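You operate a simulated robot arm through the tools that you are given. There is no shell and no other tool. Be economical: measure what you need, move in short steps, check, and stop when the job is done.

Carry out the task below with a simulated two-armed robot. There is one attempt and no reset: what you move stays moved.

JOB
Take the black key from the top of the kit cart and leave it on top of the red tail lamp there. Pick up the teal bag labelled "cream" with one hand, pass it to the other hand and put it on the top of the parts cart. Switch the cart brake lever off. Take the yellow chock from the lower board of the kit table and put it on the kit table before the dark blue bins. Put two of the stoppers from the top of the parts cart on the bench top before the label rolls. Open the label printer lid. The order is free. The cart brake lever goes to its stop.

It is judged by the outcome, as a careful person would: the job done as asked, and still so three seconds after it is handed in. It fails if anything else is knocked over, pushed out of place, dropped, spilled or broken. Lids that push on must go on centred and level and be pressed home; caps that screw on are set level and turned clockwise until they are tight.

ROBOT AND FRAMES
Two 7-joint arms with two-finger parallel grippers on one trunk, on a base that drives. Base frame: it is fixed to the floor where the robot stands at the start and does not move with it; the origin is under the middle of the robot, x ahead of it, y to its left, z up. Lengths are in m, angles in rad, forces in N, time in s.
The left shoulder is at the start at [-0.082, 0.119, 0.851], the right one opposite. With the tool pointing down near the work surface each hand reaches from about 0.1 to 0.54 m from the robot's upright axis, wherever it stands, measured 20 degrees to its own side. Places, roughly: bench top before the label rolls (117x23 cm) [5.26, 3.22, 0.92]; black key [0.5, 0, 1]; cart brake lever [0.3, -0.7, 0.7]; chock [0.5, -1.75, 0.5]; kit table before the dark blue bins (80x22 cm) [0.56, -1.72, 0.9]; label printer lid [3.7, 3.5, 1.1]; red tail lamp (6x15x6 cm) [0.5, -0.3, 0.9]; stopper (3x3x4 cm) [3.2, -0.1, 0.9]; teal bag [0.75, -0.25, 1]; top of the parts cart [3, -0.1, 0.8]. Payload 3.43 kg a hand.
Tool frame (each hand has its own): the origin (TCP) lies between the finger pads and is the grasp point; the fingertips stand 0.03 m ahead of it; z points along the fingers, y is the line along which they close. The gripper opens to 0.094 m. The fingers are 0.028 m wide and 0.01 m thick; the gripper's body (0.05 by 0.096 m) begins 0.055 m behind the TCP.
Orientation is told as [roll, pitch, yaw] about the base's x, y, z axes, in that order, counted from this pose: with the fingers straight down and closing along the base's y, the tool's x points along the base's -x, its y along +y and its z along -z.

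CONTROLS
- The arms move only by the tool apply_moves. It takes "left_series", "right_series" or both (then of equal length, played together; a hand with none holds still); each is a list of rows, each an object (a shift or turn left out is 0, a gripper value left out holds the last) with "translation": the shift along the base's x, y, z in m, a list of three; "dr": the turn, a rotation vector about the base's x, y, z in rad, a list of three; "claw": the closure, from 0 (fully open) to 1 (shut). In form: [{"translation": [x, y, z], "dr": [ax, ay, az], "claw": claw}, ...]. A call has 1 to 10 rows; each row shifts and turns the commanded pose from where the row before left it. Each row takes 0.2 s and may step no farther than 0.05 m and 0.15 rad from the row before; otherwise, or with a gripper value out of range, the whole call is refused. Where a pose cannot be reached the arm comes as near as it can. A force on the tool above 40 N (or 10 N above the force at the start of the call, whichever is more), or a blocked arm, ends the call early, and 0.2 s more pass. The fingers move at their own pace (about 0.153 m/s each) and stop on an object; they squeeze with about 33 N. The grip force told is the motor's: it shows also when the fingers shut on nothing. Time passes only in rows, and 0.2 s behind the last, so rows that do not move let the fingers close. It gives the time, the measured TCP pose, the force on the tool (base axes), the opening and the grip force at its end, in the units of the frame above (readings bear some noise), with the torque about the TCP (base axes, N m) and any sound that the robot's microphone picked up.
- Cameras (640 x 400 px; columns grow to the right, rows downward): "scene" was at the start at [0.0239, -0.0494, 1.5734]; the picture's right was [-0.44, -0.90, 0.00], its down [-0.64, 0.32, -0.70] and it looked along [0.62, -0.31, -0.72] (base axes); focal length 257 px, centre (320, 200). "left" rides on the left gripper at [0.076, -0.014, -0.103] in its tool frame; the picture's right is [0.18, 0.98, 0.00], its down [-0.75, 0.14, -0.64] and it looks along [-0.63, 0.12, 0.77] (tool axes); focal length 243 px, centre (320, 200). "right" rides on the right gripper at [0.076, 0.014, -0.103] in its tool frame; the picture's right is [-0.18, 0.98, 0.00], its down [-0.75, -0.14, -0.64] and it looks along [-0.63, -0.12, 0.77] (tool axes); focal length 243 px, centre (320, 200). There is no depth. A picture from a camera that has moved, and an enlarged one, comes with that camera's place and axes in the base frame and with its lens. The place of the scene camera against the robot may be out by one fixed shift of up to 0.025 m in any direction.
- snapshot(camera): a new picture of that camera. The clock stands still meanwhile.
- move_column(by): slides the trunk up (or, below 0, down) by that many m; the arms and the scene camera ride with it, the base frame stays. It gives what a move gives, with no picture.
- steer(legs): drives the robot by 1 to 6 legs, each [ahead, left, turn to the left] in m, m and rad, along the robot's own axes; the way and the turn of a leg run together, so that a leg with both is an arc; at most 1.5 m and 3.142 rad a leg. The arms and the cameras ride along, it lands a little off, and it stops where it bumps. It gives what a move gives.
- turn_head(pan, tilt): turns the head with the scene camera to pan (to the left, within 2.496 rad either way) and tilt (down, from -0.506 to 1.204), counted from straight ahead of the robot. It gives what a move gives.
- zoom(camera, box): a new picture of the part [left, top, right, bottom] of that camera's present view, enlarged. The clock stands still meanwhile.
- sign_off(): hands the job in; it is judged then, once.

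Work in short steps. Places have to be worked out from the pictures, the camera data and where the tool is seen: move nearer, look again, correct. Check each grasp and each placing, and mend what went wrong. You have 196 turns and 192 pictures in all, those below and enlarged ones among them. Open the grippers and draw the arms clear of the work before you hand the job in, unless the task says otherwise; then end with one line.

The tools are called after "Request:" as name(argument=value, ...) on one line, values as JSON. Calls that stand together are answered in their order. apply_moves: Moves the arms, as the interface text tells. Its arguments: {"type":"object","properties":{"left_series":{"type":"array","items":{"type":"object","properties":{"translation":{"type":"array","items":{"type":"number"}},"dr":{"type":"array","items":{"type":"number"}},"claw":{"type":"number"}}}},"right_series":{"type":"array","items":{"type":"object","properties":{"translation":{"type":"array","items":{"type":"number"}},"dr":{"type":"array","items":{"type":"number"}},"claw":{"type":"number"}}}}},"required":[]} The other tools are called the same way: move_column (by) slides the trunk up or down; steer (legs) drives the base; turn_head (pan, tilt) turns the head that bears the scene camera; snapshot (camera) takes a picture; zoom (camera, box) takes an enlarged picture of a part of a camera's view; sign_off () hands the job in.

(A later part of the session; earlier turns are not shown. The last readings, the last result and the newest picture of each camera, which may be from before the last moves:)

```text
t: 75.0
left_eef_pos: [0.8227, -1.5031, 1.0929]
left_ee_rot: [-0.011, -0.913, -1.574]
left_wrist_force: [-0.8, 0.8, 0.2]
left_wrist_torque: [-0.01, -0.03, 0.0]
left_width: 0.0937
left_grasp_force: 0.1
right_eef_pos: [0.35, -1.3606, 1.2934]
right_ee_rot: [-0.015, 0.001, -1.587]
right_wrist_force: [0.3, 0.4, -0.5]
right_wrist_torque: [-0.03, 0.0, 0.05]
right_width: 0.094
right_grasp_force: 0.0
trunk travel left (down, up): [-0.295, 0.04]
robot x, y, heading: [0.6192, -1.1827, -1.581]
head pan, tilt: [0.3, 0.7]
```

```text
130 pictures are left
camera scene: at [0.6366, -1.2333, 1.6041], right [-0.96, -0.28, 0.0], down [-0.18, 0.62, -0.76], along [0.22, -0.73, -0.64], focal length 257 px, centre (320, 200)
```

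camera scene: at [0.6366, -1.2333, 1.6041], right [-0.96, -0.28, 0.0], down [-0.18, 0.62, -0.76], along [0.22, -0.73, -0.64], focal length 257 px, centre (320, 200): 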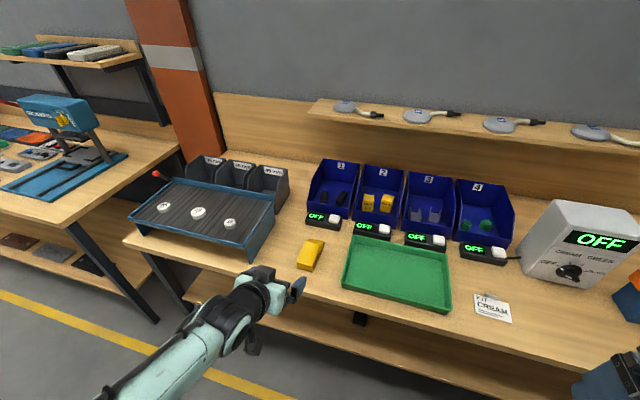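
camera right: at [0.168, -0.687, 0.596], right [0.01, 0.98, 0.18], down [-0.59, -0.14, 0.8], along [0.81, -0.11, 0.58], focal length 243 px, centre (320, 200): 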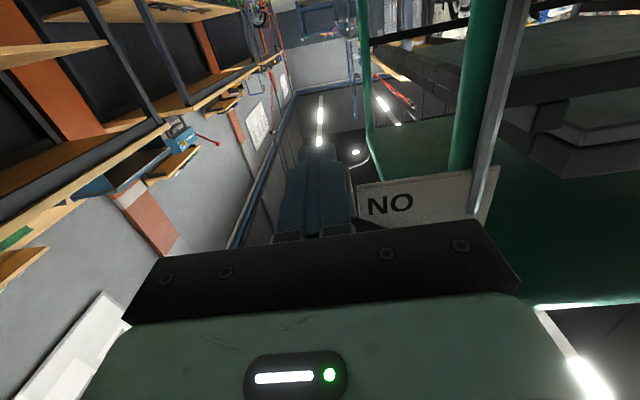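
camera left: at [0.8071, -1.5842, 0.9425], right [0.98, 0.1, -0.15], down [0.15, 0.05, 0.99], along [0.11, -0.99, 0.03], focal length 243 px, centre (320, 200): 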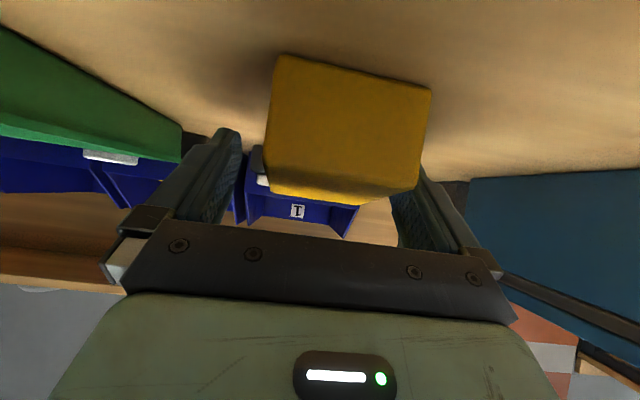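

The chock is upright before the bins. Now I set the left hand straight down again and high, for driving round to the back of the kit cart.

Request:
apply_moves(left_series=[{"dr": [0.15, 0, 0], "translation": [-0.02, 0.01, 0.03]}, {"dr": [0.15, 0, 0], "translation": [-0.02, 0.01, 0.03]}, {"dr": [0.15, 0, 0], "translation": [-0.02, 0.01, 0.03]}, {"dr": [0.15, 0, 0], "translation": [-0.02, 0.01, 0.03]}, {"dr": [0.15, 0, 0], "translation": [0, 0.01, 0.02]}, {"dr": [0.15, 0, 0], "translation": [0, 0, 0.02]}, {}])

Request:
steer(legs=[[0, 0, -1.56], [-0.65, 0, 0]])

Request:
turn_head(pan=-0.8, tilt=0.7)

Request:
snapshot(camera="scene")

```text
t: 76.6
left_eef_pos: [0.7422, -1.4511, 1.2514]
left_ee_rot: [-0.014, -0.018, -1.572]
left_wrist_force: [-0.2, -0.4, 0.1]
left_wrist_torque: [0.02, -0.02, -0.04]
left_width: 0.0944
left_grasp_force: 0.0
right_eef_pos: [0.3509, -1.3591, 1.293]
right_ee_rot: [-0.015, 0.0, -1.587]
right_wrist_force: [-0.2, -0.9, 1.1]
right_wrist_torque: [-0.03, -0.01, 0.02]
right_width: 0.0939
right_grasp_force: 0.1
trunk travel left (down, up): [-0.295, 0.04]
robot x, y, heading: [0.6144, -1.179, -1.579]
head pan, tilt: [0.3, 0.7]
```

```text
t: 84.0
left_eef_pos: [0.9888, -1.3143, 1.2522]
left_ee_rot: [-0.013, -0.015, 3.127]
left_wrist_force: [0.0, -0.7, -0.1]
left_wrist_torque: [0.0, 0.0, 0.01]
left_width: 0.094
left_grasp_force: 0.1
right_eef_pos: [1.0832, -0.9269, 1.2925]
right_ee_rot: [-0.016, -0.001, 3.114]
right_wrist_force: [-0.3, -0.6, 0.0]
right_wrist_torque: [-0.03, 0.01, -0.01]
right_width: 0.0939
right_grasp_force: 0.2
trunk travel left (down, up): [-0.295, 0.04]
robot x, y, heading: [1.2572, -1.1942, 3.119]
head pan, tilt: [0.3, 0.7]
```

```text
t: 85.3
left_eef_pos: [0.9875, -1.3145, 1.2516]
left_ee_rot: [-0.014, -0.016, 3.128]
left_wrist_force: [0.7, 0.2, -0.1]
left_wrist_torque: [0.01, 0.01, -0.02]
left_width: 0.0941
left_grasp_force: 0.1
right_eef_pos: [1.0842, -0.9252, 1.2933]
right_ee_rot: [-0.016, 0.0, 3.115]
right_wrist_force: [-0.2, 0.8, 0.1]
right_wrist_torque: [0.0, 0.03, -0.03]
right_width: 0.094
right_grasp_force: 0.0
trunk travel left (down, up): [-0.295, 0.04]
robot x, y, heading: [1.2581, -1.1953, 3.115]
head pan, tilt: [-0.799, 0.7]
```

```text
129 pictures are left
camera scene: at [1.2414, -1.1463, 1.604], right [0.73, 0.68, 0.0], down [0.44, -0.47, -0.76], along [-0.52, 0.56, -0.64], focal length 257 px, centre (320, 200)
```

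scene: 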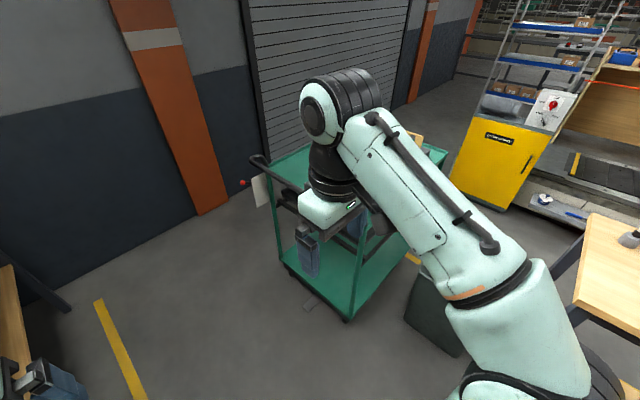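

There is a dark object on the floor behind the cart near (1.2, -0.25). I lower the pan and check with the other cameras.

Request:
snapshot(camera="right")

Request:
turn_head(pan=-1.5, tilt=0.6)

Request:
snapshot(camera="scene")

```text
128 pictures are left
camera right: at [1.1592, -0.9435, 1.3953], right [-0.21, -0.98, -0.02], down [-0.75, 0.15, 0.64], along [-0.63, 0.15, -0.76], focal length 243 px, centre (320, 200)
```

right: 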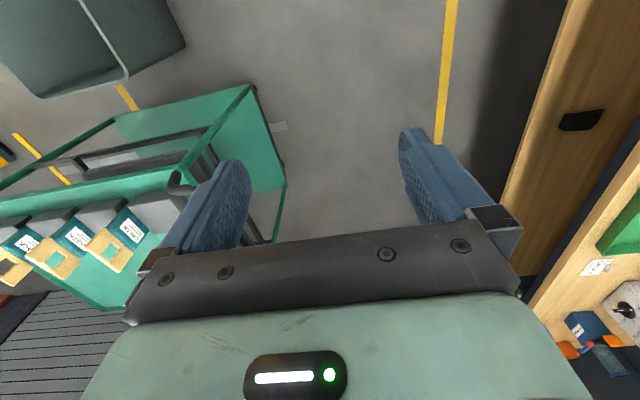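

```text
t: 86.4
left_eef_pos: [0.9883, -1.3145, 1.2525]
left_ee_rot: [-0.014, -0.017, 3.128]
left_wrist_force: [0.7, 0.1, -0.2]
left_wrist_torque: [0.01, -0.01, 0.03]
left_width: 0.094
left_grasp_force: 0.0
right_eef_pos: [1.0845, -0.9267, 1.2936]
right_ee_rot: [-0.017, 0.0, 3.113]
right_wrist_force: [0.4, -0.1, -0.3]
right_wrist_torque: [0.02, 0.03, 0.01]
right_width: 0.0941
right_grasp_force: 0.2
trunk travel left (down, up): [-0.295, 0.04]
robot x, y, heading: [1.2594, -1.1955, 3.118]
head pan, tilt: [-1.499, 0.6]
```

```text
127 pictures are left
camera scene: at [1.295, -1.1203, 1.6126], right [1.0, 0.05, 0.0], down [0.03, -0.56, -0.82], along [-0.04, 0.82, -0.57], focal length 257 px, centre (320, 200)
```

scene: 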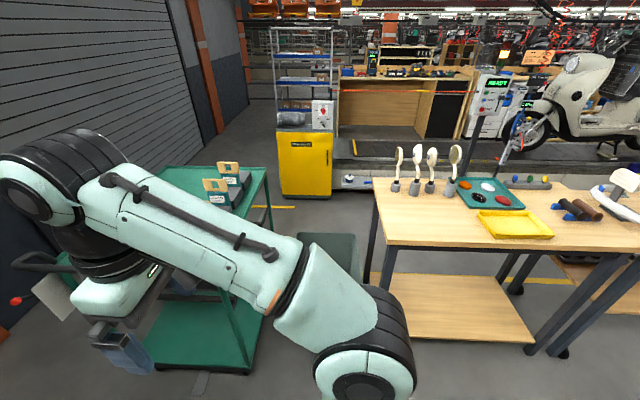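

Request:
zoom(camera="right", box=[0, 180, 180, 300])

Request:
zoom(camera="scene", box=[180, 140, 380, 300])

```text
3.33 times, centred on (90, 240) of right
camera zoom: at [1.1592, -0.9434, 1.3953], right [-0.21, -0.98, -0.02], down [-0.75, 0.15, 0.64], along [-0.63, 0.15, -0.76], focal length 809 px, centre (1087, 67)
```

zoom: 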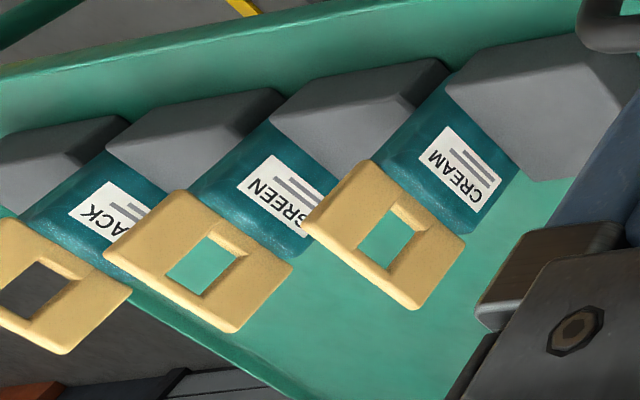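

```text
2.50 times, centred on (280, 220) of scene
camera zoom: at [1.295, -1.1203, 1.6126], right [1.0, 0.05, 0.0], down [0.03, -0.56, -0.82], along [-0.04, 0.82, -0.57], focal length 643 px, centre (420, 150)
```

zoom: 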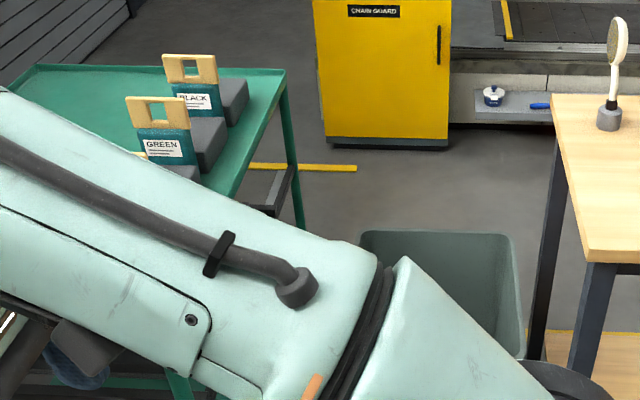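

CREAM is the bag nearest the cart's right side, handle at about x 0.78–0.87, y -0.38, top z 1.085. A waste bin blocks the back, so I park at the cart's back-right corner, about (1.21, -0.86).

Request:
steer(legs=[[0.04, -0.33, 0.02]])

Request:
turn_head(pan=-0.5, tilt=0.75)

Request:
snapshot(camera="right")

Request:
snapshot(camera="scene")

```text
t: 89.8
left_eef_pos: [0.9551, -0.9982, 1.2522]
left_ee_rot: [-0.015, -0.016, -3.137]
left_wrist_force: [0.3, 0.5, -0.1]
left_wrist_torque: [0.0, -0.03, -0.01]
left_width: 0.094
left_grasp_force: 0.2
right_eef_pos: [1.0441, -0.609, 1.2918]
right_ee_rot: [-0.014, -0.001, 3.133]
right_wrist_force: [0.0, 0.2, 1.4]
right_wrist_torque: [0.02, 0.0, -0.03]
right_width: 0.0939
right_grasp_force: 0.0
trunk travel left (down, up): [-0.295, 0.04]
robot x, y, heading: [1.2259, -0.8721, 3.134]
head pan, tilt: [-1.499, 0.6]
```

```text
t: 91.1
left_eef_pos: [0.9542, -0.9979, 1.2516]
left_ee_rot: [-0.013, -0.016, -3.135]
left_wrist_force: [-0.1, 0.2, -0.1]
left_wrist_torque: [0.01, 0.02, -0.05]
left_width: 0.0937
left_grasp_force: 0.1
right_eef_pos: [1.0445, -0.6069, 1.2921]
right_ee_rot: [-0.015, -0.001, 3.134]
right_wrist_force: [-0.8, 0.3, 0.3]
right_wrist_torque: [-0.01, 0.03, 0.0]
right_width: 0.0939
right_grasp_force: 0.1
trunk travel left (down, up): [-0.295, 0.04]
robot x, y, heading: [1.2217, -0.8702, 3.137]
head pan, tilt: [-0.499, 0.75]
```

```text
124 pictures are left
camera right: at [1.1191, -0.6233, 1.3953], right [-0.19, -0.98, -0.02], down [-0.75, 0.14, 0.64], along [-0.63, 0.14, -0.76], focal length 243 px, centre (320, 200)
```

right: 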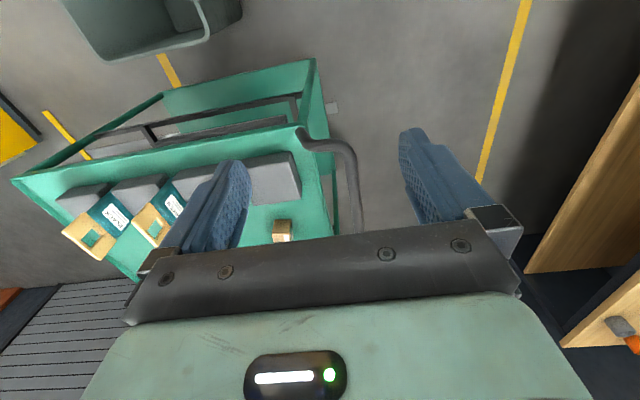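

```text
123 pictures are left
camera scene: at [1.1912, -0.8456, 1.5997], right [0.49, 0.87, 0.0], down [0.6, -0.33, -0.73], along [-0.64, 0.35, -0.68], focal length 257 px, centre (320, 200)
```

scene: 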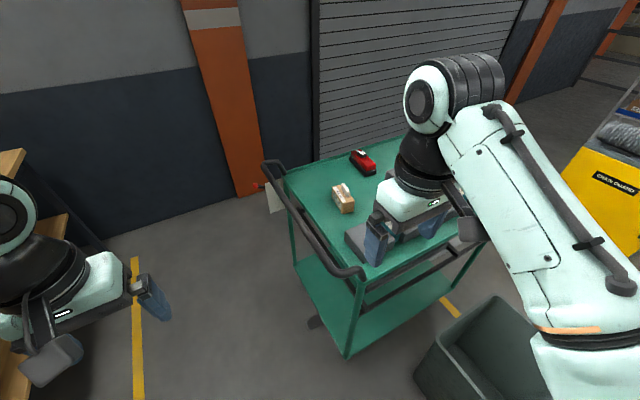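

I bring the right hand toward the CREAM handle, with a forward tilt, staying above it.

Request:
apply_moves(right_series=[{"translation": [-0.02, 0.04, -0.01], "dr": [0, 0.15, 0]}, {"translation": [-0.02, 0.04, -0.01], "dr": [0, 0.15, 0]}, {"translation": [-0.02, 0.04, -0.01], "dr": [0, 0.15, 0]}, {"translation": [-0.02, 0.04, -0.01]}, {"translation": [-0.03, 0.03, -0.01]}, {"translation": [-0.03, 0.03, -0.01]}])

Request:
snapshot(camera="right")

Request:
snapshot(camera="scene")

```text
t: 92.5
left_eef_pos: [0.9545, -0.9973, 1.2516]
left_ee_rot: [-0.012, -0.014, -3.136]
left_wrist_force: [0.5, -0.2, -0.5]
left_wrist_torque: [-0.02, -0.04, -0.01]
left_width: 0.0942
left_grasp_force: 0.0
right_eef_pos: [0.9029, -0.3852, 1.2313]
right_ee_rot: [-0.012, -0.448, 3.131]
right_wrist_force: [0.0, 0.7, -0.5]
right_wrist_torque: [-0.02, -0.03, 0.0]
right_width: 0.0942
right_grasp_force: 0.0
trunk travel left (down, up): [-0.295, 0.04]
robot x, y, heading: [1.2246, -0.8723, 3.135]
head pan, tilt: [-0.499, 0.75]
```

```text
122 pictures are left
camera right: at [1.0149, -0.4011, 1.29], right [-0.18, -0.98, 0.07], down [-0.4, 0.14, 0.91], along [-0.9, 0.14, -0.42], focal length 243 px, centre (320, 200)
```

right: 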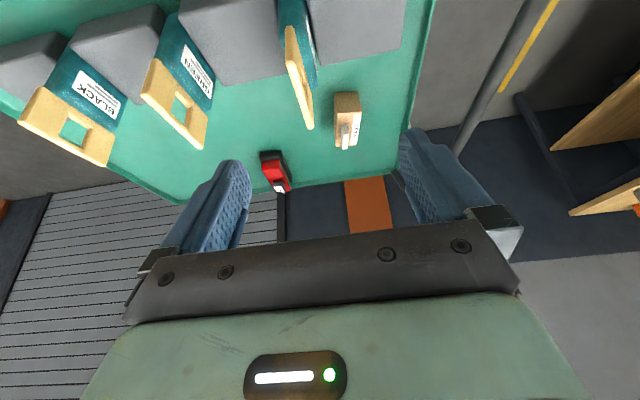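

```text
121 pictures are left
camera scene: at [1.1896, -0.8446, 1.5997], right [0.48, 0.87, 0.0], down [0.6, -0.33, -0.73], along [-0.64, 0.35, -0.68], focal length 257 px, centre (320, 200)
```

scene: 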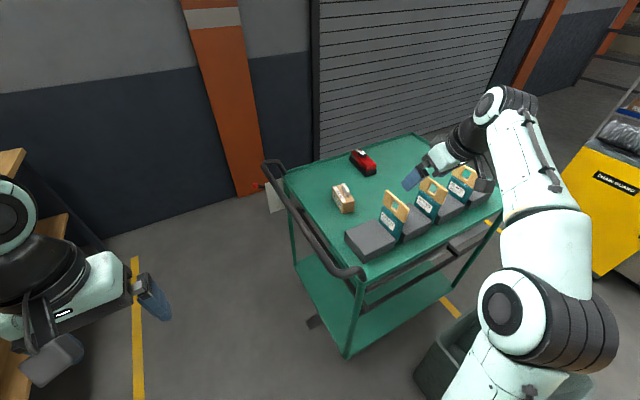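

The CREAM handle top runs x 0.79–0.89 at y ≈ -0.362. I centre over it at z 1.15 and check.

Request:
apply_moves(right_series=[{"translation": [-0.02, 0.01, -0.025]}, {"translation": [-0.02, 0.012, -0.025]}, {"translation": [-0.01, 0, -0.025]}, {}])

Request:
snapshot(camera="right")

```text
t: 93.5
left_eef_pos: [0.9557, -0.9977, 1.2521]
left_ee_rot: [-0.015, -0.015, -3.135]
left_wrist_force: [0.8, -0.3, -0.5]
left_wrist_torque: [0.03, -0.02, 0.0]
left_width: 0.094
left_grasp_force: 0.1
right_eef_pos: [0.8542, -0.3635, 1.1577]
right_ee_rot: [-0.012, -0.451, 3.131]
right_wrist_force: [0.6, 0.4, 0.2]
right_wrist_torque: [0.01, 0.0, 0.01]
right_width: 0.0942
right_grasp_force: 0.1
trunk travel left (down, up): [-0.295, 0.04]
robot x, y, heading: [1.2226, -0.8701, 3.132]
head pan, tilt: [-0.499, 0.75]
```

```text
120 pictures are left
camera right: at [0.9663, -0.3806, 1.216], right [-0.18, -0.98, 0.07], down [-0.4, 0.14, 0.91], along [-0.9, 0.14, -0.41], focal length 243 px, centre (320, 200)
```

right: 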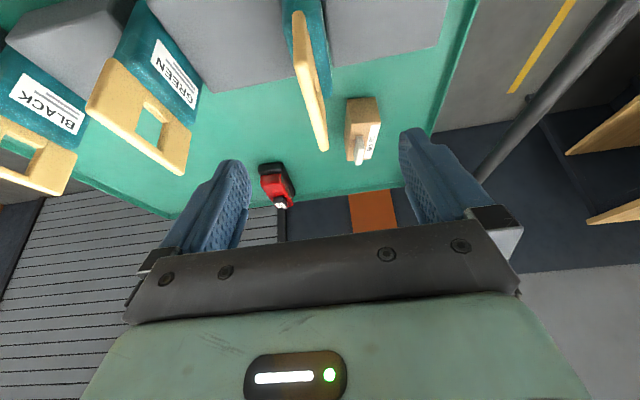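

Aligned: handle centre (0.843, -0.362). I lower to z 1.063.

Request:
apply_moves(right_series=[{"translation": [-0.003, 0.001, -0.035]}, {"translation": [-0.003, 0, -0.035]}, {"translation": [0, 0, -0.025]}, {}])

Request:
snapshot(camera="right")

```text
t: 94.5
left_eef_pos: [0.9551, -0.9978, 1.2524]
left_ee_rot: [-0.013, -0.017, -3.136]
left_wrist_force: [0.5, -0.5, -0.5]
left_wrist_torque: [0.0, -0.02, 0.01]
left_width: 0.0939
left_grasp_force: 0.1
right_eef_pos: [0.8474, -0.367, 1.0636]
right_ee_rot: [-0.012, -0.451, 3.13]
right_wrist_force: [0.6, 0.0, -0.2]
right_wrist_torque: [0.05, -0.01, 0.01]
right_width: 0.094
right_grasp_force: 0.0
trunk travel left (down, up): [-0.295, 0.04]
robot x, y, heading: [1.2239, -0.8725, 3.137]
head pan, tilt: [-0.499, 0.75]
```

```text
119 pictures are left
camera right: at [0.9599, -0.3815, 1.1231], right [-0.18, -0.98, 0.07], down [-0.4, 0.14, 0.91], along [-0.9, 0.14, -0.41], focal length 243 px, centre (320, 200)
```

right: 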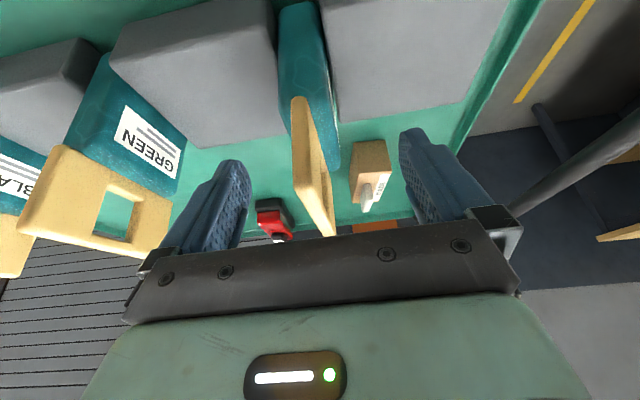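

The handle is between the fingers. I shift 5 mm toward +y and close gently.

Request:
apply_moves(right_series=[{"translation": [0, 0.005, 0], "claw": 0.4}, {"claw": 0.7}, {"claw": 1.0}, {"claw": 1.0}, {"claw": 1.0}])

Request:
snapshot(camera="right")

```text
t: 95.7
left_eef_pos: [0.9553, -0.998, 1.252]
left_ee_rot: [-0.012, -0.014, -3.135]
left_wrist_force: [-0.3, 0.0, 0.1]
left_wrist_torque: [0.02, -0.03, 0.0]
left_width: 0.0941
left_grasp_force: 0.0
right_eef_pos: [0.848, -0.3601, 1.0635]
right_ee_rot: [-0.013, -0.453, 3.132]
right_wrist_force: [0.7, -1.1, -0.1]
right_wrist_torque: [-0.06, -0.02, 0.04]
right_width: 0.0072
right_grasp_force: 33.0
trunk travel left (down, up): [-0.295, 0.04]
robot x, y, heading: [1.2217, -0.8694, 3.137]
head pan, tilt: [-0.499, 0.75]
```

```text
118 pictures are left
camera right: at [0.96, -0.376, 1.1229], right [-0.18, -0.98, 0.07], down [-0.4, 0.14, 0.91], along [-0.9, 0.14, -0.41], focal length 243 px, centre (320, 200)
```

right: 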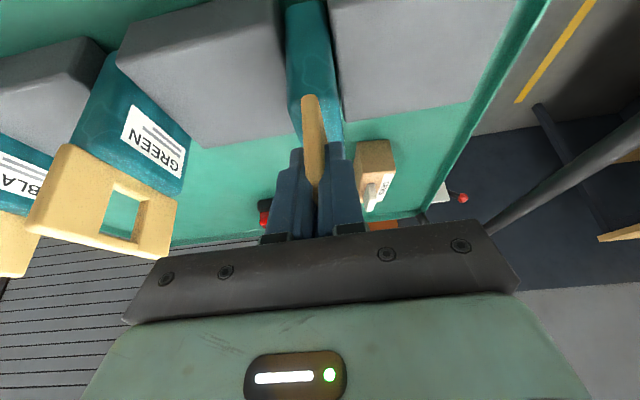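

Gripped (7 mm handle). I lift straight up.

Request:
apply_moves(right_series=[{"translation": [0, 0, 0.02]}, {"translation": [0, 0, 0.04]}, {"translation": [0, 0, 0.04]}, {"translation": [0, 0, 0.04]}, {"translation": [0.01, 0, 0.04]}, {}])

Request:
snapshot(camera="right")

Request:
snapshot(camera="scene")

```text
t: 97.1
left_eef_pos: [0.9555, -0.9978, 1.2517]
left_ee_rot: [-0.015, -0.016, -3.137]
left_wrist_force: [1.2, 0.4, 0.4]
left_wrist_torque: [-0.01, -0.01, -0.01]
left_width: 0.0938
left_grasp_force: 0.1
right_eef_pos: [0.8582, -0.3584, 1.243]
right_ee_rot: [-0.011, -0.448, 3.131]
right_wrist_force: [0.9, -0.4, -1.1]
right_wrist_torque: [-0.04, -0.02, 0.0]
right_width: 0.0069
right_grasp_force: 33.0
trunk travel left (down, up): [-0.295, 0.04]
robot x, y, heading: [1.2267, -0.8701, 3.133]
head pan, tilt: [-0.499, 0.75]
```

```text
117 pictures are left
camera right: at [0.9697, -0.3751, 1.3028], right [-0.18, -0.98, 0.07], down [-0.4, 0.14, 0.91], along [-0.9, 0.14, -0.42], focal length 243 px, centre (320, 200)
```

right: 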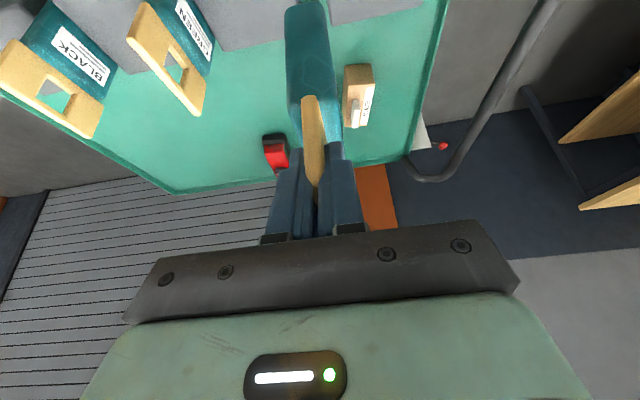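

```text
116 pictures are left
camera scene: at [1.1912, -0.8457, 1.5997], right [0.48, 0.87, 0.0], down [0.6, -0.33, -0.73], along [-0.64, 0.35, -0.68], focal length 257 px, centre (320, 200)
```

scene: 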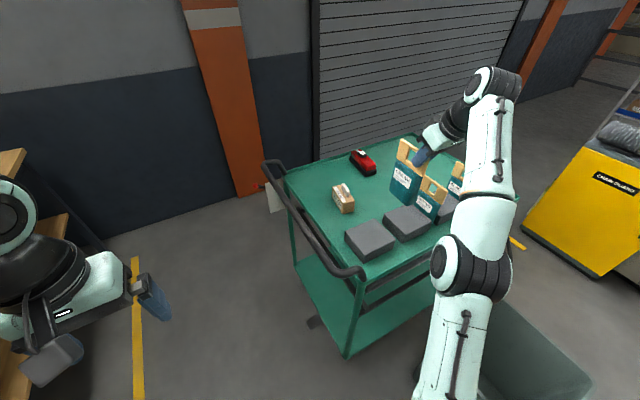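

The bag is lifted and light. I bring it in front of the robot while turning the left hand to point horizontally forward for the handover.

Request:
apply_moves(right_series=[{"translation": [0, -0.04, 0]}, {"translation": [0, -0.04, 0]}, {"translation": [0, -0.04, 0]}, {"translation": [0, -0.04, 0]}, {"translation": [0, -0.04, 0]}, {"translation": [0, -0.04, 0]}, {"translation": [0, -0.04, 0]}, {"translation": [0, -0.04, 0]}, {"translation": [0, -0.04, 0]}, {"translation": [0, -0.02, 0]}], left_series=[{"dr": [0, 0.15, 0], "translation": [0, -0.01, -0.01]}, {"dr": [0, 0.15, 0], "translation": [0, -0.01, -0.01]}, {"dr": [0, 0.15, 0], "translation": [0, -0.01, -0.01]}, {"dr": [0, 0.15, 0], "translation": [0, 0, -0.01]}, {"dr": [0, 0.15, 0], "translation": [0, 0, -0.01]}, {"dr": [0, 0.15, 0], "translation": [0, 0, -0.01]}, {"dr": [0, 0.15, 0], "translation": [0, 0, -0.01]}, {"dr": [0, 0.15, 0], "translation": [0, 0, -0.01]}, {"dr": [0, 0.15, 0], "translation": [0, 0, -0.01]}, {"dr": [0, 0.15, 0], "translation": [0, 0, -0.01]}])

Request:
turn_head(pan=0.0, tilt=0.75)

Request:
snapshot(camera="scene")

Request:
snapshot(camera="left")

```text
t: 99.3
left_eef_pos: [0.919, -1.024, 1.2042]
left_ee_rot: [-0.088, -1.513, -3.069]
left_wrist_force: [-0.7, 0.0, -0.4]
left_wrist_torque: [0.01, 0.01, 0.01]
left_width: 0.0939
left_grasp_force: 0.1
left hand out of reach, approached as far as the arm can: row 9, 10
right_eef_pos: [0.8578, -0.7385, 1.2431]
right_ee_rot: [-0.013, -0.452, 3.133]
right_wrist_force: [0.7, 0.1, -1.5]
right_wrist_torque: [0.0, -0.08, 0.0]
right_width: 0.007
right_grasp_force: 33.0
trunk travel left (down, up): [-0.295, 0.04]
robot x, y, heading: [1.2249, -0.8703, 3.134]
head pan, tilt: [-0.499, 0.75]
```

```text
t: 100.2
left_eef_pos: [0.9195, -1.0229, 1.2035]
left_ee_rot: [-0.098, -1.512, -3.059]
left_wrist_force: [-0.8, 0.4, -0.3]
left_wrist_torque: [0.0, 0.01, -0.01]
left_width: 0.094
left_grasp_force: 0.0
right_eef_pos: [0.859, -0.7392, 1.2436]
right_ee_rot: [-0.011, -0.451, 3.132]
right_wrist_force: [0.6, -0.2, -1.8]
right_wrist_torque: [-0.03, -0.04, -0.03]
right_width: 0.007
right_grasp_force: 32.8
trunk travel left (down, up): [-0.295, 0.04]
robot x, y, heading: [1.2235, -0.8731, 3.136]
head pan, tilt: [0.0, 0.75]
```

```text
115 pictures are left
camera scene: at [1.1805, -0.885, 1.5997], right [0.01, 1.0, 0.0], down [0.68, -0.01, -0.73], along [-0.73, 0.01, -0.68], focal length 257 px, centre (320, 200)
```

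scene: 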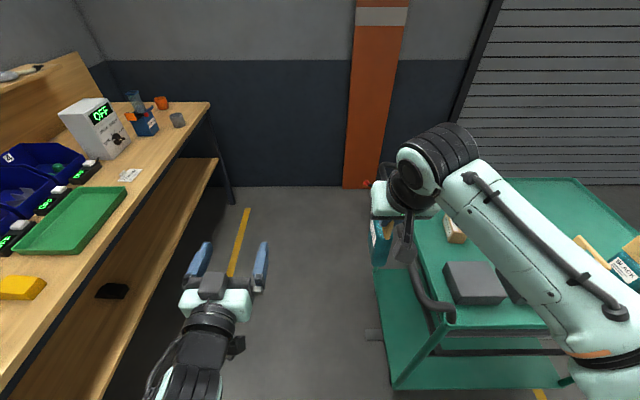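

```text
114 pictures are left
camera left: at [1.026, -1.0104, 1.1347], right [0.0, -0.98, -0.19], down [0.59, -0.15, 0.79], along [-0.8, -0.11, 0.58], focal length 243 px, centre (320, 200)
```

left: 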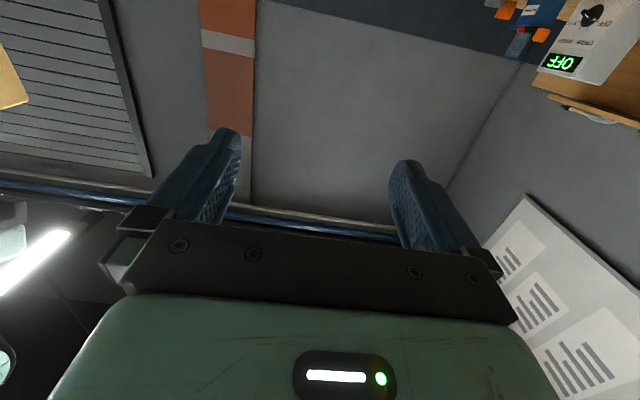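

The bag body should span x 0.80–0.91, z 1.08–1.21 in front of me. I shift it 10 cm further left, and line the left hand up behind it at z 1.14, still short of it.

Request:
apply_moves(right_series=[{"translation": [0, -0.035, 0]}, {"translation": [0, -0.035, 0]}, {"translation": [0, -0.03, 0]}, {}, {}, {}], left_series=[{"translation": [0.03, 0, -0.02]}, {"translation": [0.02, 0.0, -0.02]}, {"translation": [0.02, 0.03, -0.025]}, {"translation": [0, 0.045, 0]}, {"translation": [0, 0.045, 0]}, {}])

Request:
snapshot(camera="left")

Request:
snapshot(camera="scene")

```text
t: 101.5
left_eef_pos: [0.9529, -1.0164, 1.2008]
left_ee_rot: [-1.109, -1.365, -1.824]
left_wrist_force: [-0.2, 0.1, -0.1]
left_wrist_torque: [0.01, -0.01, 0.0]
left_width: 0.0938
left_grasp_force: 0.0
left hand out of reach, approached as far as the arm can: row 1, 2, 3
right_eef_pos: [0.858, -0.8401, 1.2438]
right_ee_rot: [-0.013, -0.45, 3.132]
right_wrist_force: [-0.3, -0.1, -2.0]
right_wrist_torque: [0.01, -0.03, -0.01]
right_width: 0.007
right_grasp_force: 32.9
trunk travel left (down, up): [-0.295, 0.04]
robot x, y, heading: [1.2227, -0.8693, 3.127]
head pan, tilt: [0.0, 0.75]
stopped in row 6 (left hand): the arm was blocked; the commanded pose is now the measured one
```

```text
113 pictures are left
camera left: at [1.0531, -0.9676, 1.1398], right [0.22, -0.91, -0.36], down [0.62, -0.16, 0.77], along [-0.76, -0.39, 0.53], focal length 243 px, centre (320, 200)
```

left: 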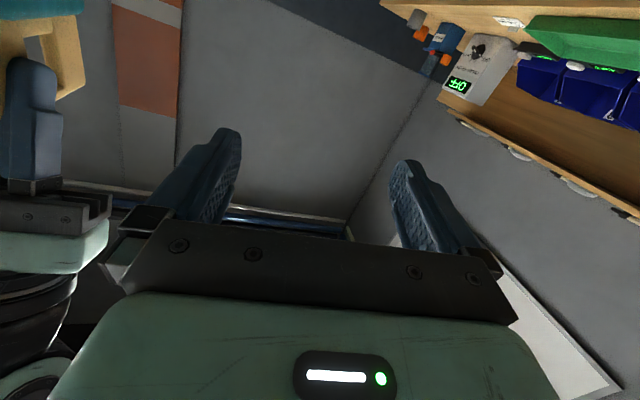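

```text
112 pictures are left
camera scene: at [1.1809, -0.8856, 1.5997], right [0.01, 1.0, 0.0], down [0.68, 0.0, -0.73], along [-0.73, 0.0, -0.68], focal length 257 px, centre (320, 200)
```

scene: 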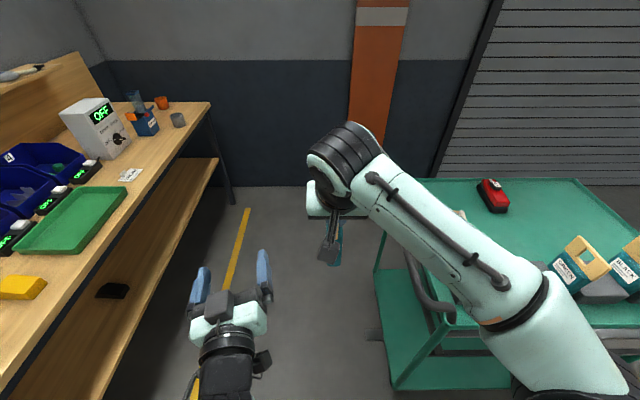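

The left arm was too folded there and its wrist twisted. I extend the bag further ahead and lower (free floor below), and straighten the left hand.

Request:
apply_moves(right_series=[{"translation": [-0.03, 0, -0.03]}, {"translation": [-0.03, 0, -0.03]}, {"translation": [-0.03, 0, -0.03]}, {"translation": [-0.02, 0, -0.03]}, {}, {}], left_series=[{"translation": [-0.02, -0.02, 0], "dr": [0, 0, -0.15]}, {"translation": [-0.02, -0.02, -0.01], "dr": [0, 0, -0.15]}, {"translation": [-0.01, 0, -0.02], "dr": [0, 0, -0.03]}, {"translation": [0, 0, -0.03], "dr": [-0.15, 0, 0]}, {"translation": [0, 0, -0.03], "dr": [-0.03, 0, 0]}, {}])

Request:
snapshot(camera="left")

Request:
snapshot(camera="scene")

```text
t: 102.8
left_eef_pos: [0.8734, -1.0617, 1.1374]
left_ee_rot: [-0.02, -1.458, 3.051]
left_wrist_force: [0.7, -0.3, 0.2]
left_wrist_torque: [-0.02, -0.01, 0.0]
left_width: 0.094
left_grasp_force: 0.1
left hand out of reach, approached as far as the arm can: row 3, 4, 5
right_eef_pos: [0.7473, -0.8401, 1.122]
right_ee_rot: [-0.012, -0.45, 3.132]
right_wrist_force: [-0.6, 0.0, -1.8]
right_wrist_torque: [-0.02, -0.05, 0.02]
right_width: 0.0067
right_grasp_force: 32.7
trunk travel left (down, up): [-0.295, 0.04]
robot x, y, heading: [1.2219, -0.8697, 3.135]
head pan, tilt: [0.0, 0.75]
```

```text
111 pictures are left
camera left: at [0.9829, -1.06, 1.0744], right [-0.09, -0.98, -0.19], down [0.53, -0.21, 0.82], along [-0.84, -0.02, 0.54], focal length 243 px, centre (320, 200)
```

left: 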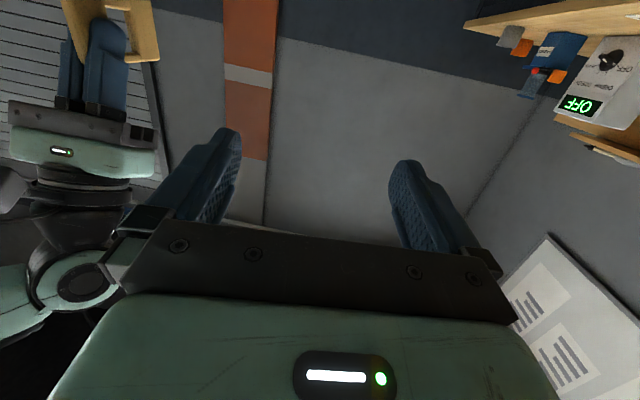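

```text
110 pictures are left
camera scene: at [1.1809, -0.885, 1.5997], right [0.01, 1.0, 0.0], down [0.68, 0.0, -0.73], along [-0.73, 0.0, -0.68], focal length 257 px, centre (320, 200)
```

scene: 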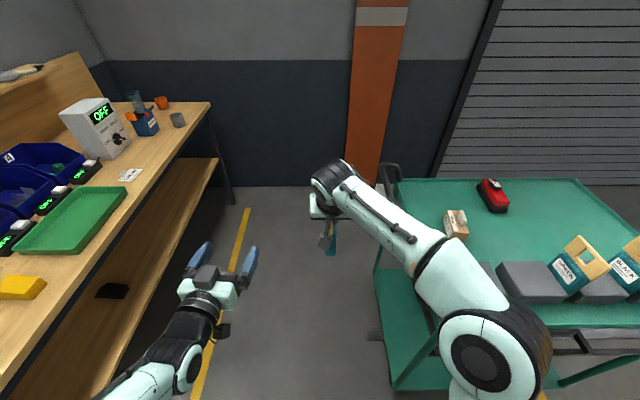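

The left hand now points forward cleanly. I lower it and slide it behind the bag at about x 0.84, z 1.02.

Request:
apply_moves(left_series=[{"translation": [-0.01, 0.02, -0.03]}, {"translation": [-0.01, 0.02, -0.03]}, {"translation": [-0.01, 0.02, -0.03]}, {"translation": [-0.005, 0.02, -0.03]}, {"translation": [0, 0.045, 0]}, {"translation": [0, 0.045, 0]}, {"translation": [0, 0.045, 0]}, {}])

Request:
snapshot(camera="left")

```text
t: 104.7
left_eef_pos: [0.827, -0.8494, 1.0219]
left_ee_rot: [-0.031, -1.458, 3.058]
left_wrist_force: [-0.4, -0.6, 0.4]
left_wrist_torque: [0.03, 0.0, 0.0]
left_width: 0.0941
left_grasp_force: 0.1
left hand out of reach, approached as far as the arm can: row 1
right_eef_pos: [0.7473, -0.8417, 1.122]
right_ee_rot: [-0.014, -0.451, 3.131]
right_wrist_force: [0.7, -0.8, -2.2]
right_wrist_torque: [-0.03, -0.09, 0.0]
right_width: 0.0071
right_grasp_force: 32.7
trunk travel left (down, up): [-0.295, 0.04]
robot x, y, heading: [1.2207, -0.8693, 3.134]
head pan, tilt: [0.0, 0.75]
```

```text
109 pictures are left
camera left: at [0.9377, -0.8475, 0.9584], right [-0.09, -0.98, -0.19], down [0.53, -0.21, 0.82], along [-0.84, -0.03, 0.54], focal length 243 px, centre (320, 200)
```

left: 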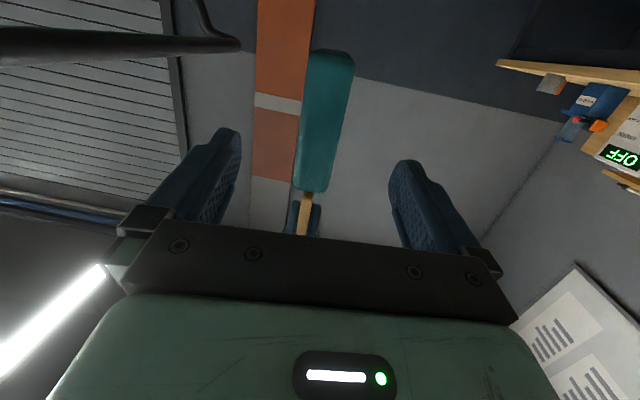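

The bag body sits centred between the left fingers. I go 6 cm forward and close.

Request:
apply_moves(left_series=[{"translation": [-0.03, 0.003, 0]}, {"translation": [-0.03, 0.002, 0]}, {}])

Request:
snapshot(camera="left")

```text
t: 105.5
left_eef_pos: [0.766, -0.8434, 1.0231]
left_ee_rot: [-0.027, -1.459, 3.055]
left_wrist_force: [0.8, 0.2, 1.4]
left_wrist_torque: [-0.01, -0.01, 0.0]
left_width: 0.0944
left_grasp_force: 0.0
right_eef_pos: [0.7474, -0.8419, 1.1225]
right_ee_rot: [-0.012, -0.45, 3.13]
right_wrist_force: [-0.2, 0.2, -2.5]
right_wrist_torque: [-0.02, -0.05, 0.02]
right_width: 0.0066
right_grasp_force: 33.0
trunk travel left (down, up): [-0.295, 0.04]
robot x, y, heading: [1.2231, -0.874, 3.132]
head pan, tilt: [0.0, 0.75]
```

```text
108 pictures are left
camera left: at [0.8771, -0.8417, 0.9595], right [-0.09, -0.98, -0.19], down [0.53, -0.21, 0.82], along [-0.84, -0.02, 0.54], focal length 243 px, centre (320, 200)
```

left: 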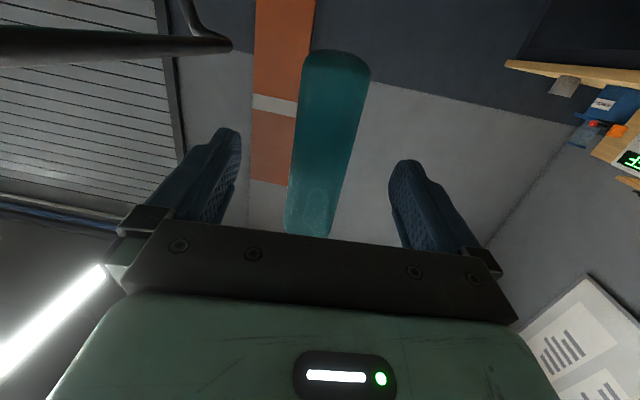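

Request:
apply_moves(left_series=[{"claw": 0.3}, {"claw": 0.6}, {"claw": 1.0}, {"claw": 1.0}, {"claw": 1.0}])

Request:
snapshot(camera="left")

```text
t: 106.7
left_eef_pos: [0.767, -0.8441, 1.0237]
left_ee_rot: [-0.031, -1.461, 3.06]
left_wrist_force: [-0.2, -0.7, -0.3]
left_wrist_torque: [0.2, -0.04, 0.24]
left_width: 0.0332
left_grasp_force: 32.9
right_eef_pos: [0.7473, -0.8424, 1.1219]
right_ee_rot: [-0.012, -0.449, 3.131]
right_wrist_force: [-0.2, -0.1, -1.5]
right_wrist_torque: [-0.14, 0.04, -0.24]
right_width: 0.007
right_grasp_force: 32.8
trunk travel left (down, up): [-0.295, 0.04]
robot x, y, heading: [1.2241, -0.8745, 3.131]
head pan, tilt: [0.0, 0.75]
```

```text
107 pictures are left
camera left: at [0.877, -0.8418, 0.9595], right [-0.09, -0.98, -0.19], down [0.53, -0.21, 0.82], along [-0.84, -0.02, 0.54], focal length 243 px, centre (320, 200)
```

left: 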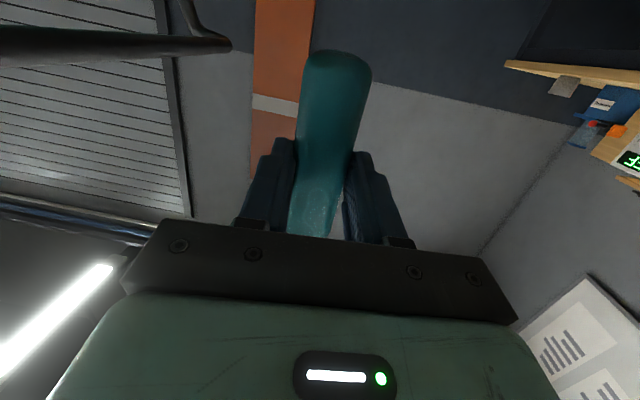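

The left hand holds the bag body (33 mm). The right hand releases the handle and withdraws up along its finger line.

Request:
apply_moves(right_series=[{"claw": 0.5}, {"claw": 0.3}, {"translation": [0.012, 0, 0.025]}, {"translation": [0.018, 0, 0.035]}, {"translation": [0.018, 0, 0.035]}, {"translation": [0.01, 0.03, 0.035]}, {"translation": [0, 0.045, 0.02]}, {"translation": [0, 0.045, 0.01]}, {"translation": [0, 0.045, 0]}, {"translation": [0, 0.045, 0]}])

Request:
snapshot(camera="scene")

Request:
snapshot(camera="left")

```text
t: 108.8
left_eef_pos: [0.7654, -0.843, 1.0223]
left_ee_rot: [-0.026, -1.458, 3.054]
left_wrist_force: [-0.2, 1.0, -0.6]
left_wrist_torque: [-0.02, -0.08, 0.0]
left_width: 0.033
left_grasp_force: 32.9
right_eef_pos: [0.8072, -0.63, 1.2835]
right_ee_rot: [-0.01, -0.449, 3.129]
right_wrist_force: [0.8, -0.5, 0.1]
right_wrist_torque: [-0.03, -0.01, 0.04]
right_width: 0.0657
right_grasp_force: 0.1
trunk travel left (down, up): [-0.295, 0.04]
robot x, y, heading: [1.2289, -0.8731, 3.133]
head pan, tilt: [0.0, 0.75]
```

```text
106 pictures are left
camera scene: at [1.1806, -0.8842, 1.5997], right [0.01, 1.0, 0.0], down [0.68, 0.0, -0.73], along [-0.73, 0.0, -0.68], focal length 257 px, centre (320, 200)
```

scene: 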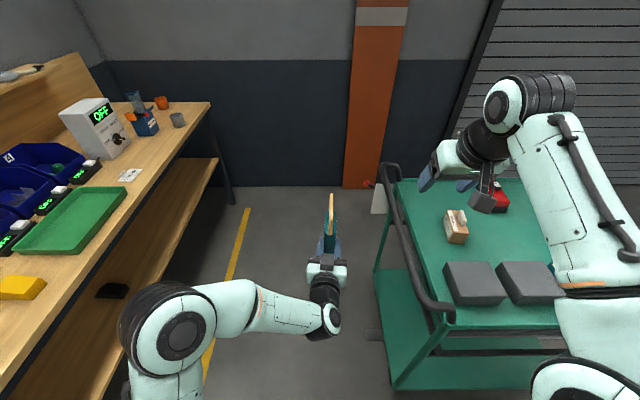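

```text
105 pictures are left
camera left: at [0.8771, -0.8412, 0.9594], right [-0.09, -0.98, -0.19], down [0.53, -0.21, 0.82], along [-0.84, -0.02, 0.54], focal length 243 px, centre (320, 200)
```

left: 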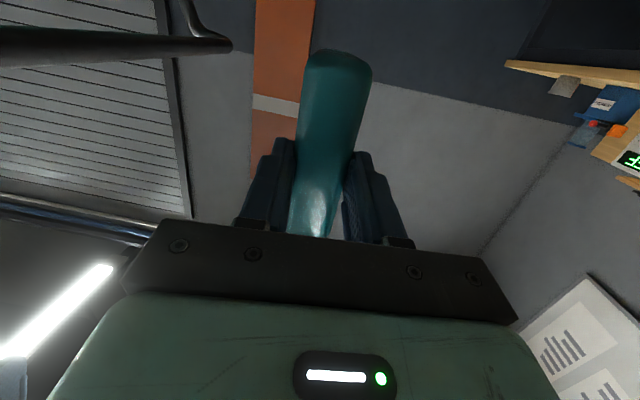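

The handover succeeded. I raise the bag and look right-back toward the wooden tables to identify the parts cart.

Request:
apply_moves(left_series=[{"translation": [0, 0, 0.04]}, {"translation": [0, 0, 0.04]}, {"translation": [0, 0, 0.04]}, {"translation": [0, 0, 0.03]}], right_series=[{"dr": [0, -0.15, 0], "translation": [0.03, -0.02, 0]}, {"dr": [0, -0.15, 0], "translation": [0.03, -0.02, 0]}, {"dr": [0, -0.15, 0], "translation": [0.03, -0.01, 0]}, {"translation": [0.03, 0, 0]}])

Request:
turn_head(pan=-2.3, tilt=0.45)

Request:
snapshot(camera="scene")

```text
t: 109.8
left_eef_pos: [0.7679, -0.8365, 1.1727]
left_ee_rot: [0.004, -1.461, 3.023]
left_wrist_force: [-0.2, 1.0, -1.4]
left_wrist_torque: [-0.01, -0.06, 0.05]
left_width: 0.0329
left_grasp_force: 33.3
right_eef_pos: [0.9001, -0.6673, 1.2643]
right_ee_rot: [-0.01, -0.002, 3.135]
right_wrist_force: [0.6, 1.7, -0.7]
right_wrist_torque: [-0.11, 0.0, 0.01]
right_width: 0.0659
right_grasp_force: 0.1
right hand out of reach, approached as far as the arm can: row 3
trunk travel left (down, up): [-0.295, 0.04]
robot x, y, heading: [1.224, -0.8738, 3.14]
head pan, tilt: [0.0, 0.75]
```

```text
t: 112.0
left_eef_pos: [0.7654, -0.8424, 1.1724]
left_ee_rot: [-0.032, -1.46, 3.058]
left_wrist_force: [0.3, 0.5, -1.3]
left_wrist_torque: [0.0, -0.07, -0.03]
left_width: 0.0328
left_grasp_force: 32.2
right_eef_pos: [0.8985, -0.6719, 1.2645]
right_ee_rot: [-0.015, -0.001, 3.135]
right_wrist_force: [0.2, 0.0, 1.1]
right_wrist_torque: [-0.03, -0.03, 0.02]
right_width: 0.0661
right_grasp_force: 0.0
trunk travel left (down, up): [-0.295, 0.04]
robot x, y, heading: [1.2239, -0.8715, 3.138]
head pan, tilt: [-2.3, 0.45]
```

```text
104 pictures are left
camera scene: at [1.3251, -0.8175, 1.6261], right [0.74, -0.67, 0.0], down [-0.29, -0.32, -0.9], along [0.6, 0.67, -0.44], focal length 257 px, centre (320, 200)
```

scene: 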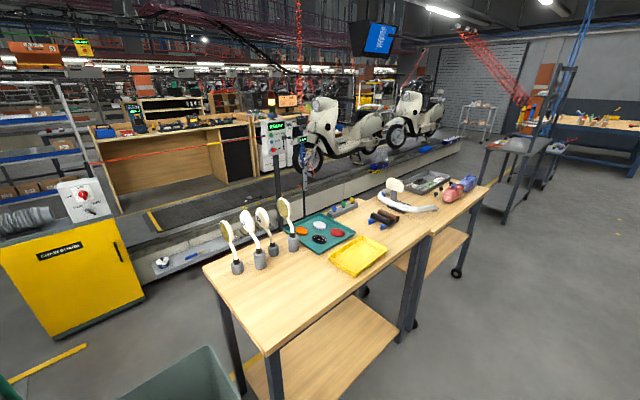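

Request:
zoom(camera="scene", box=[320, 150, 500, 260])

Request:
zoom(camera="scene", box=[80, 60, 480, 220])

```text
3.56 times, centred on (410, 205) of scene
camera zoom: at [1.3251, -0.8175, 1.6261], right [0.74, -0.67, 0.0], down [-0.29, -0.32, -0.9], along [0.6, 0.67, -0.44], focal length 914 px, centre (0, 182)
```

zoom: 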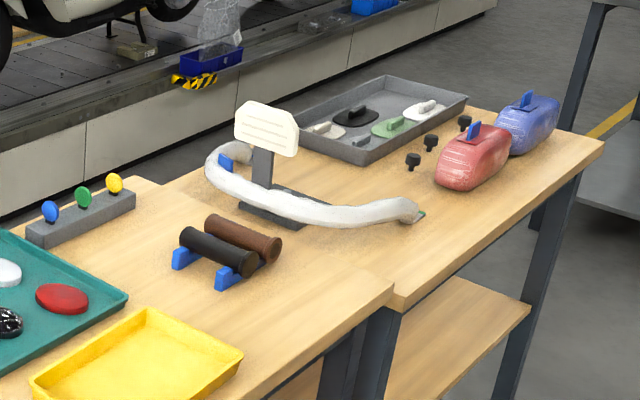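

```text
1.60 times, centred on (280, 140) of scene
camera zoom: at [1.3251, -0.8175, 1.6261], right [0.74, -0.67, 0.0], down [-0.29, -0.32, -0.9], along [0.6, 0.67, -0.44], focal length 411 px, centre (384, 296)
```

zoom: 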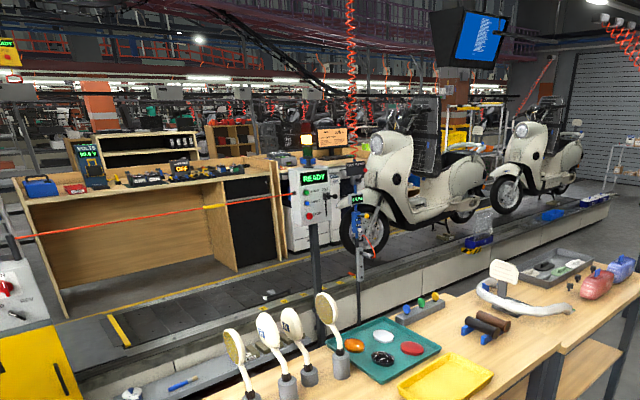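

Parts cart is the second table (wheeled, x ~2.55–3.45, front edge y ≈ -0.36), with three small black stoppers near (3.0–3.27, -0.14). I back along the aisle and turn to face it.

Request:
steer(legs=[[-1.4, 0.08, 0], [-0.22, 0, 0], [0, 0, -1.571]])

Request:
turn_head(pan=0.0, tilt=0.75)

Request:
snapshot(camera="scene")

```text
t: 124.0
left_eef_pos: [2.8609, -0.508, 1.1724]
left_ee_rot: [-0.031, -1.461, 1.456]
left_wrist_force: [0.0, 0.1, -1.1]
left_wrist_torque: [-0.14, 0.05, -0.02]
left_width: 0.0325
left_grasp_force: 32.8
right_eef_pos: [3.0263, -0.6467, 1.2651]
right_ee_rot: [-0.016, 0.0, 1.529]
right_wrist_force: [-0.5, 0.2, -0.3]
right_wrist_torque: [0.02, 0.04, -0.01]
right_width: 0.0658
right_grasp_force: 0.2
trunk travel left (down, up): [-0.295, 0.04]
robot x, y, heading: [2.8122, -0.9639, 1.533]
head pan, tilt: [-2.3, 0.45]
```

```text
t: 126.2
left_eef_pos: [2.8597, -0.5091, 1.1723]
left_ee_rot: [-0.03, -1.461, 1.455]
left_wrist_force: [-0.8, -0.3, -2.3]
left_wrist_torque: [-0.07, 0.01, 0.04]
left_width: 0.0325
left_grasp_force: 32.8
right_eef_pos: [3.027, -0.6479, 1.2655]
right_ee_rot: [-0.017, 0.002, 1.528]
right_wrist_force: [-0.2, 0.7, 0.6]
right_wrist_torque: [0.04, 0.01, 0.02]
right_width: 0.0657
right_grasp_force: 0.0
trunk travel left (down, up): [-0.295, 0.04]
robot x, y, heading: [2.8157, -0.9684, 1.533]
head pan, tilt: [0.0, 0.75]
```

```text
101 pictures are left
camera scene: at [2.8126, -0.9404, 1.5997], right [1.0, -0.04, 0.0], down [-0.03, -0.68, -0.73], along [0.03, 0.73, -0.68], focal length 257 px, centre (320, 200)
```

scene: 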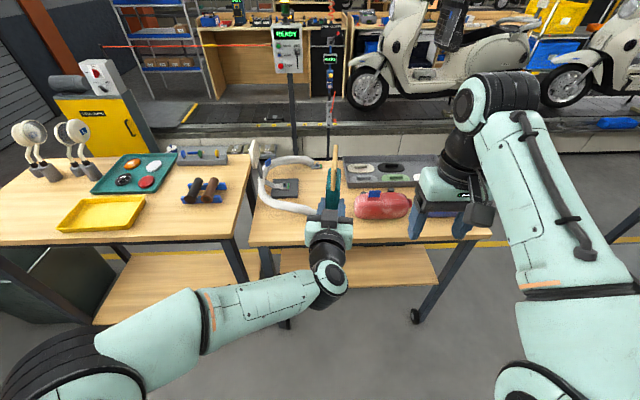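

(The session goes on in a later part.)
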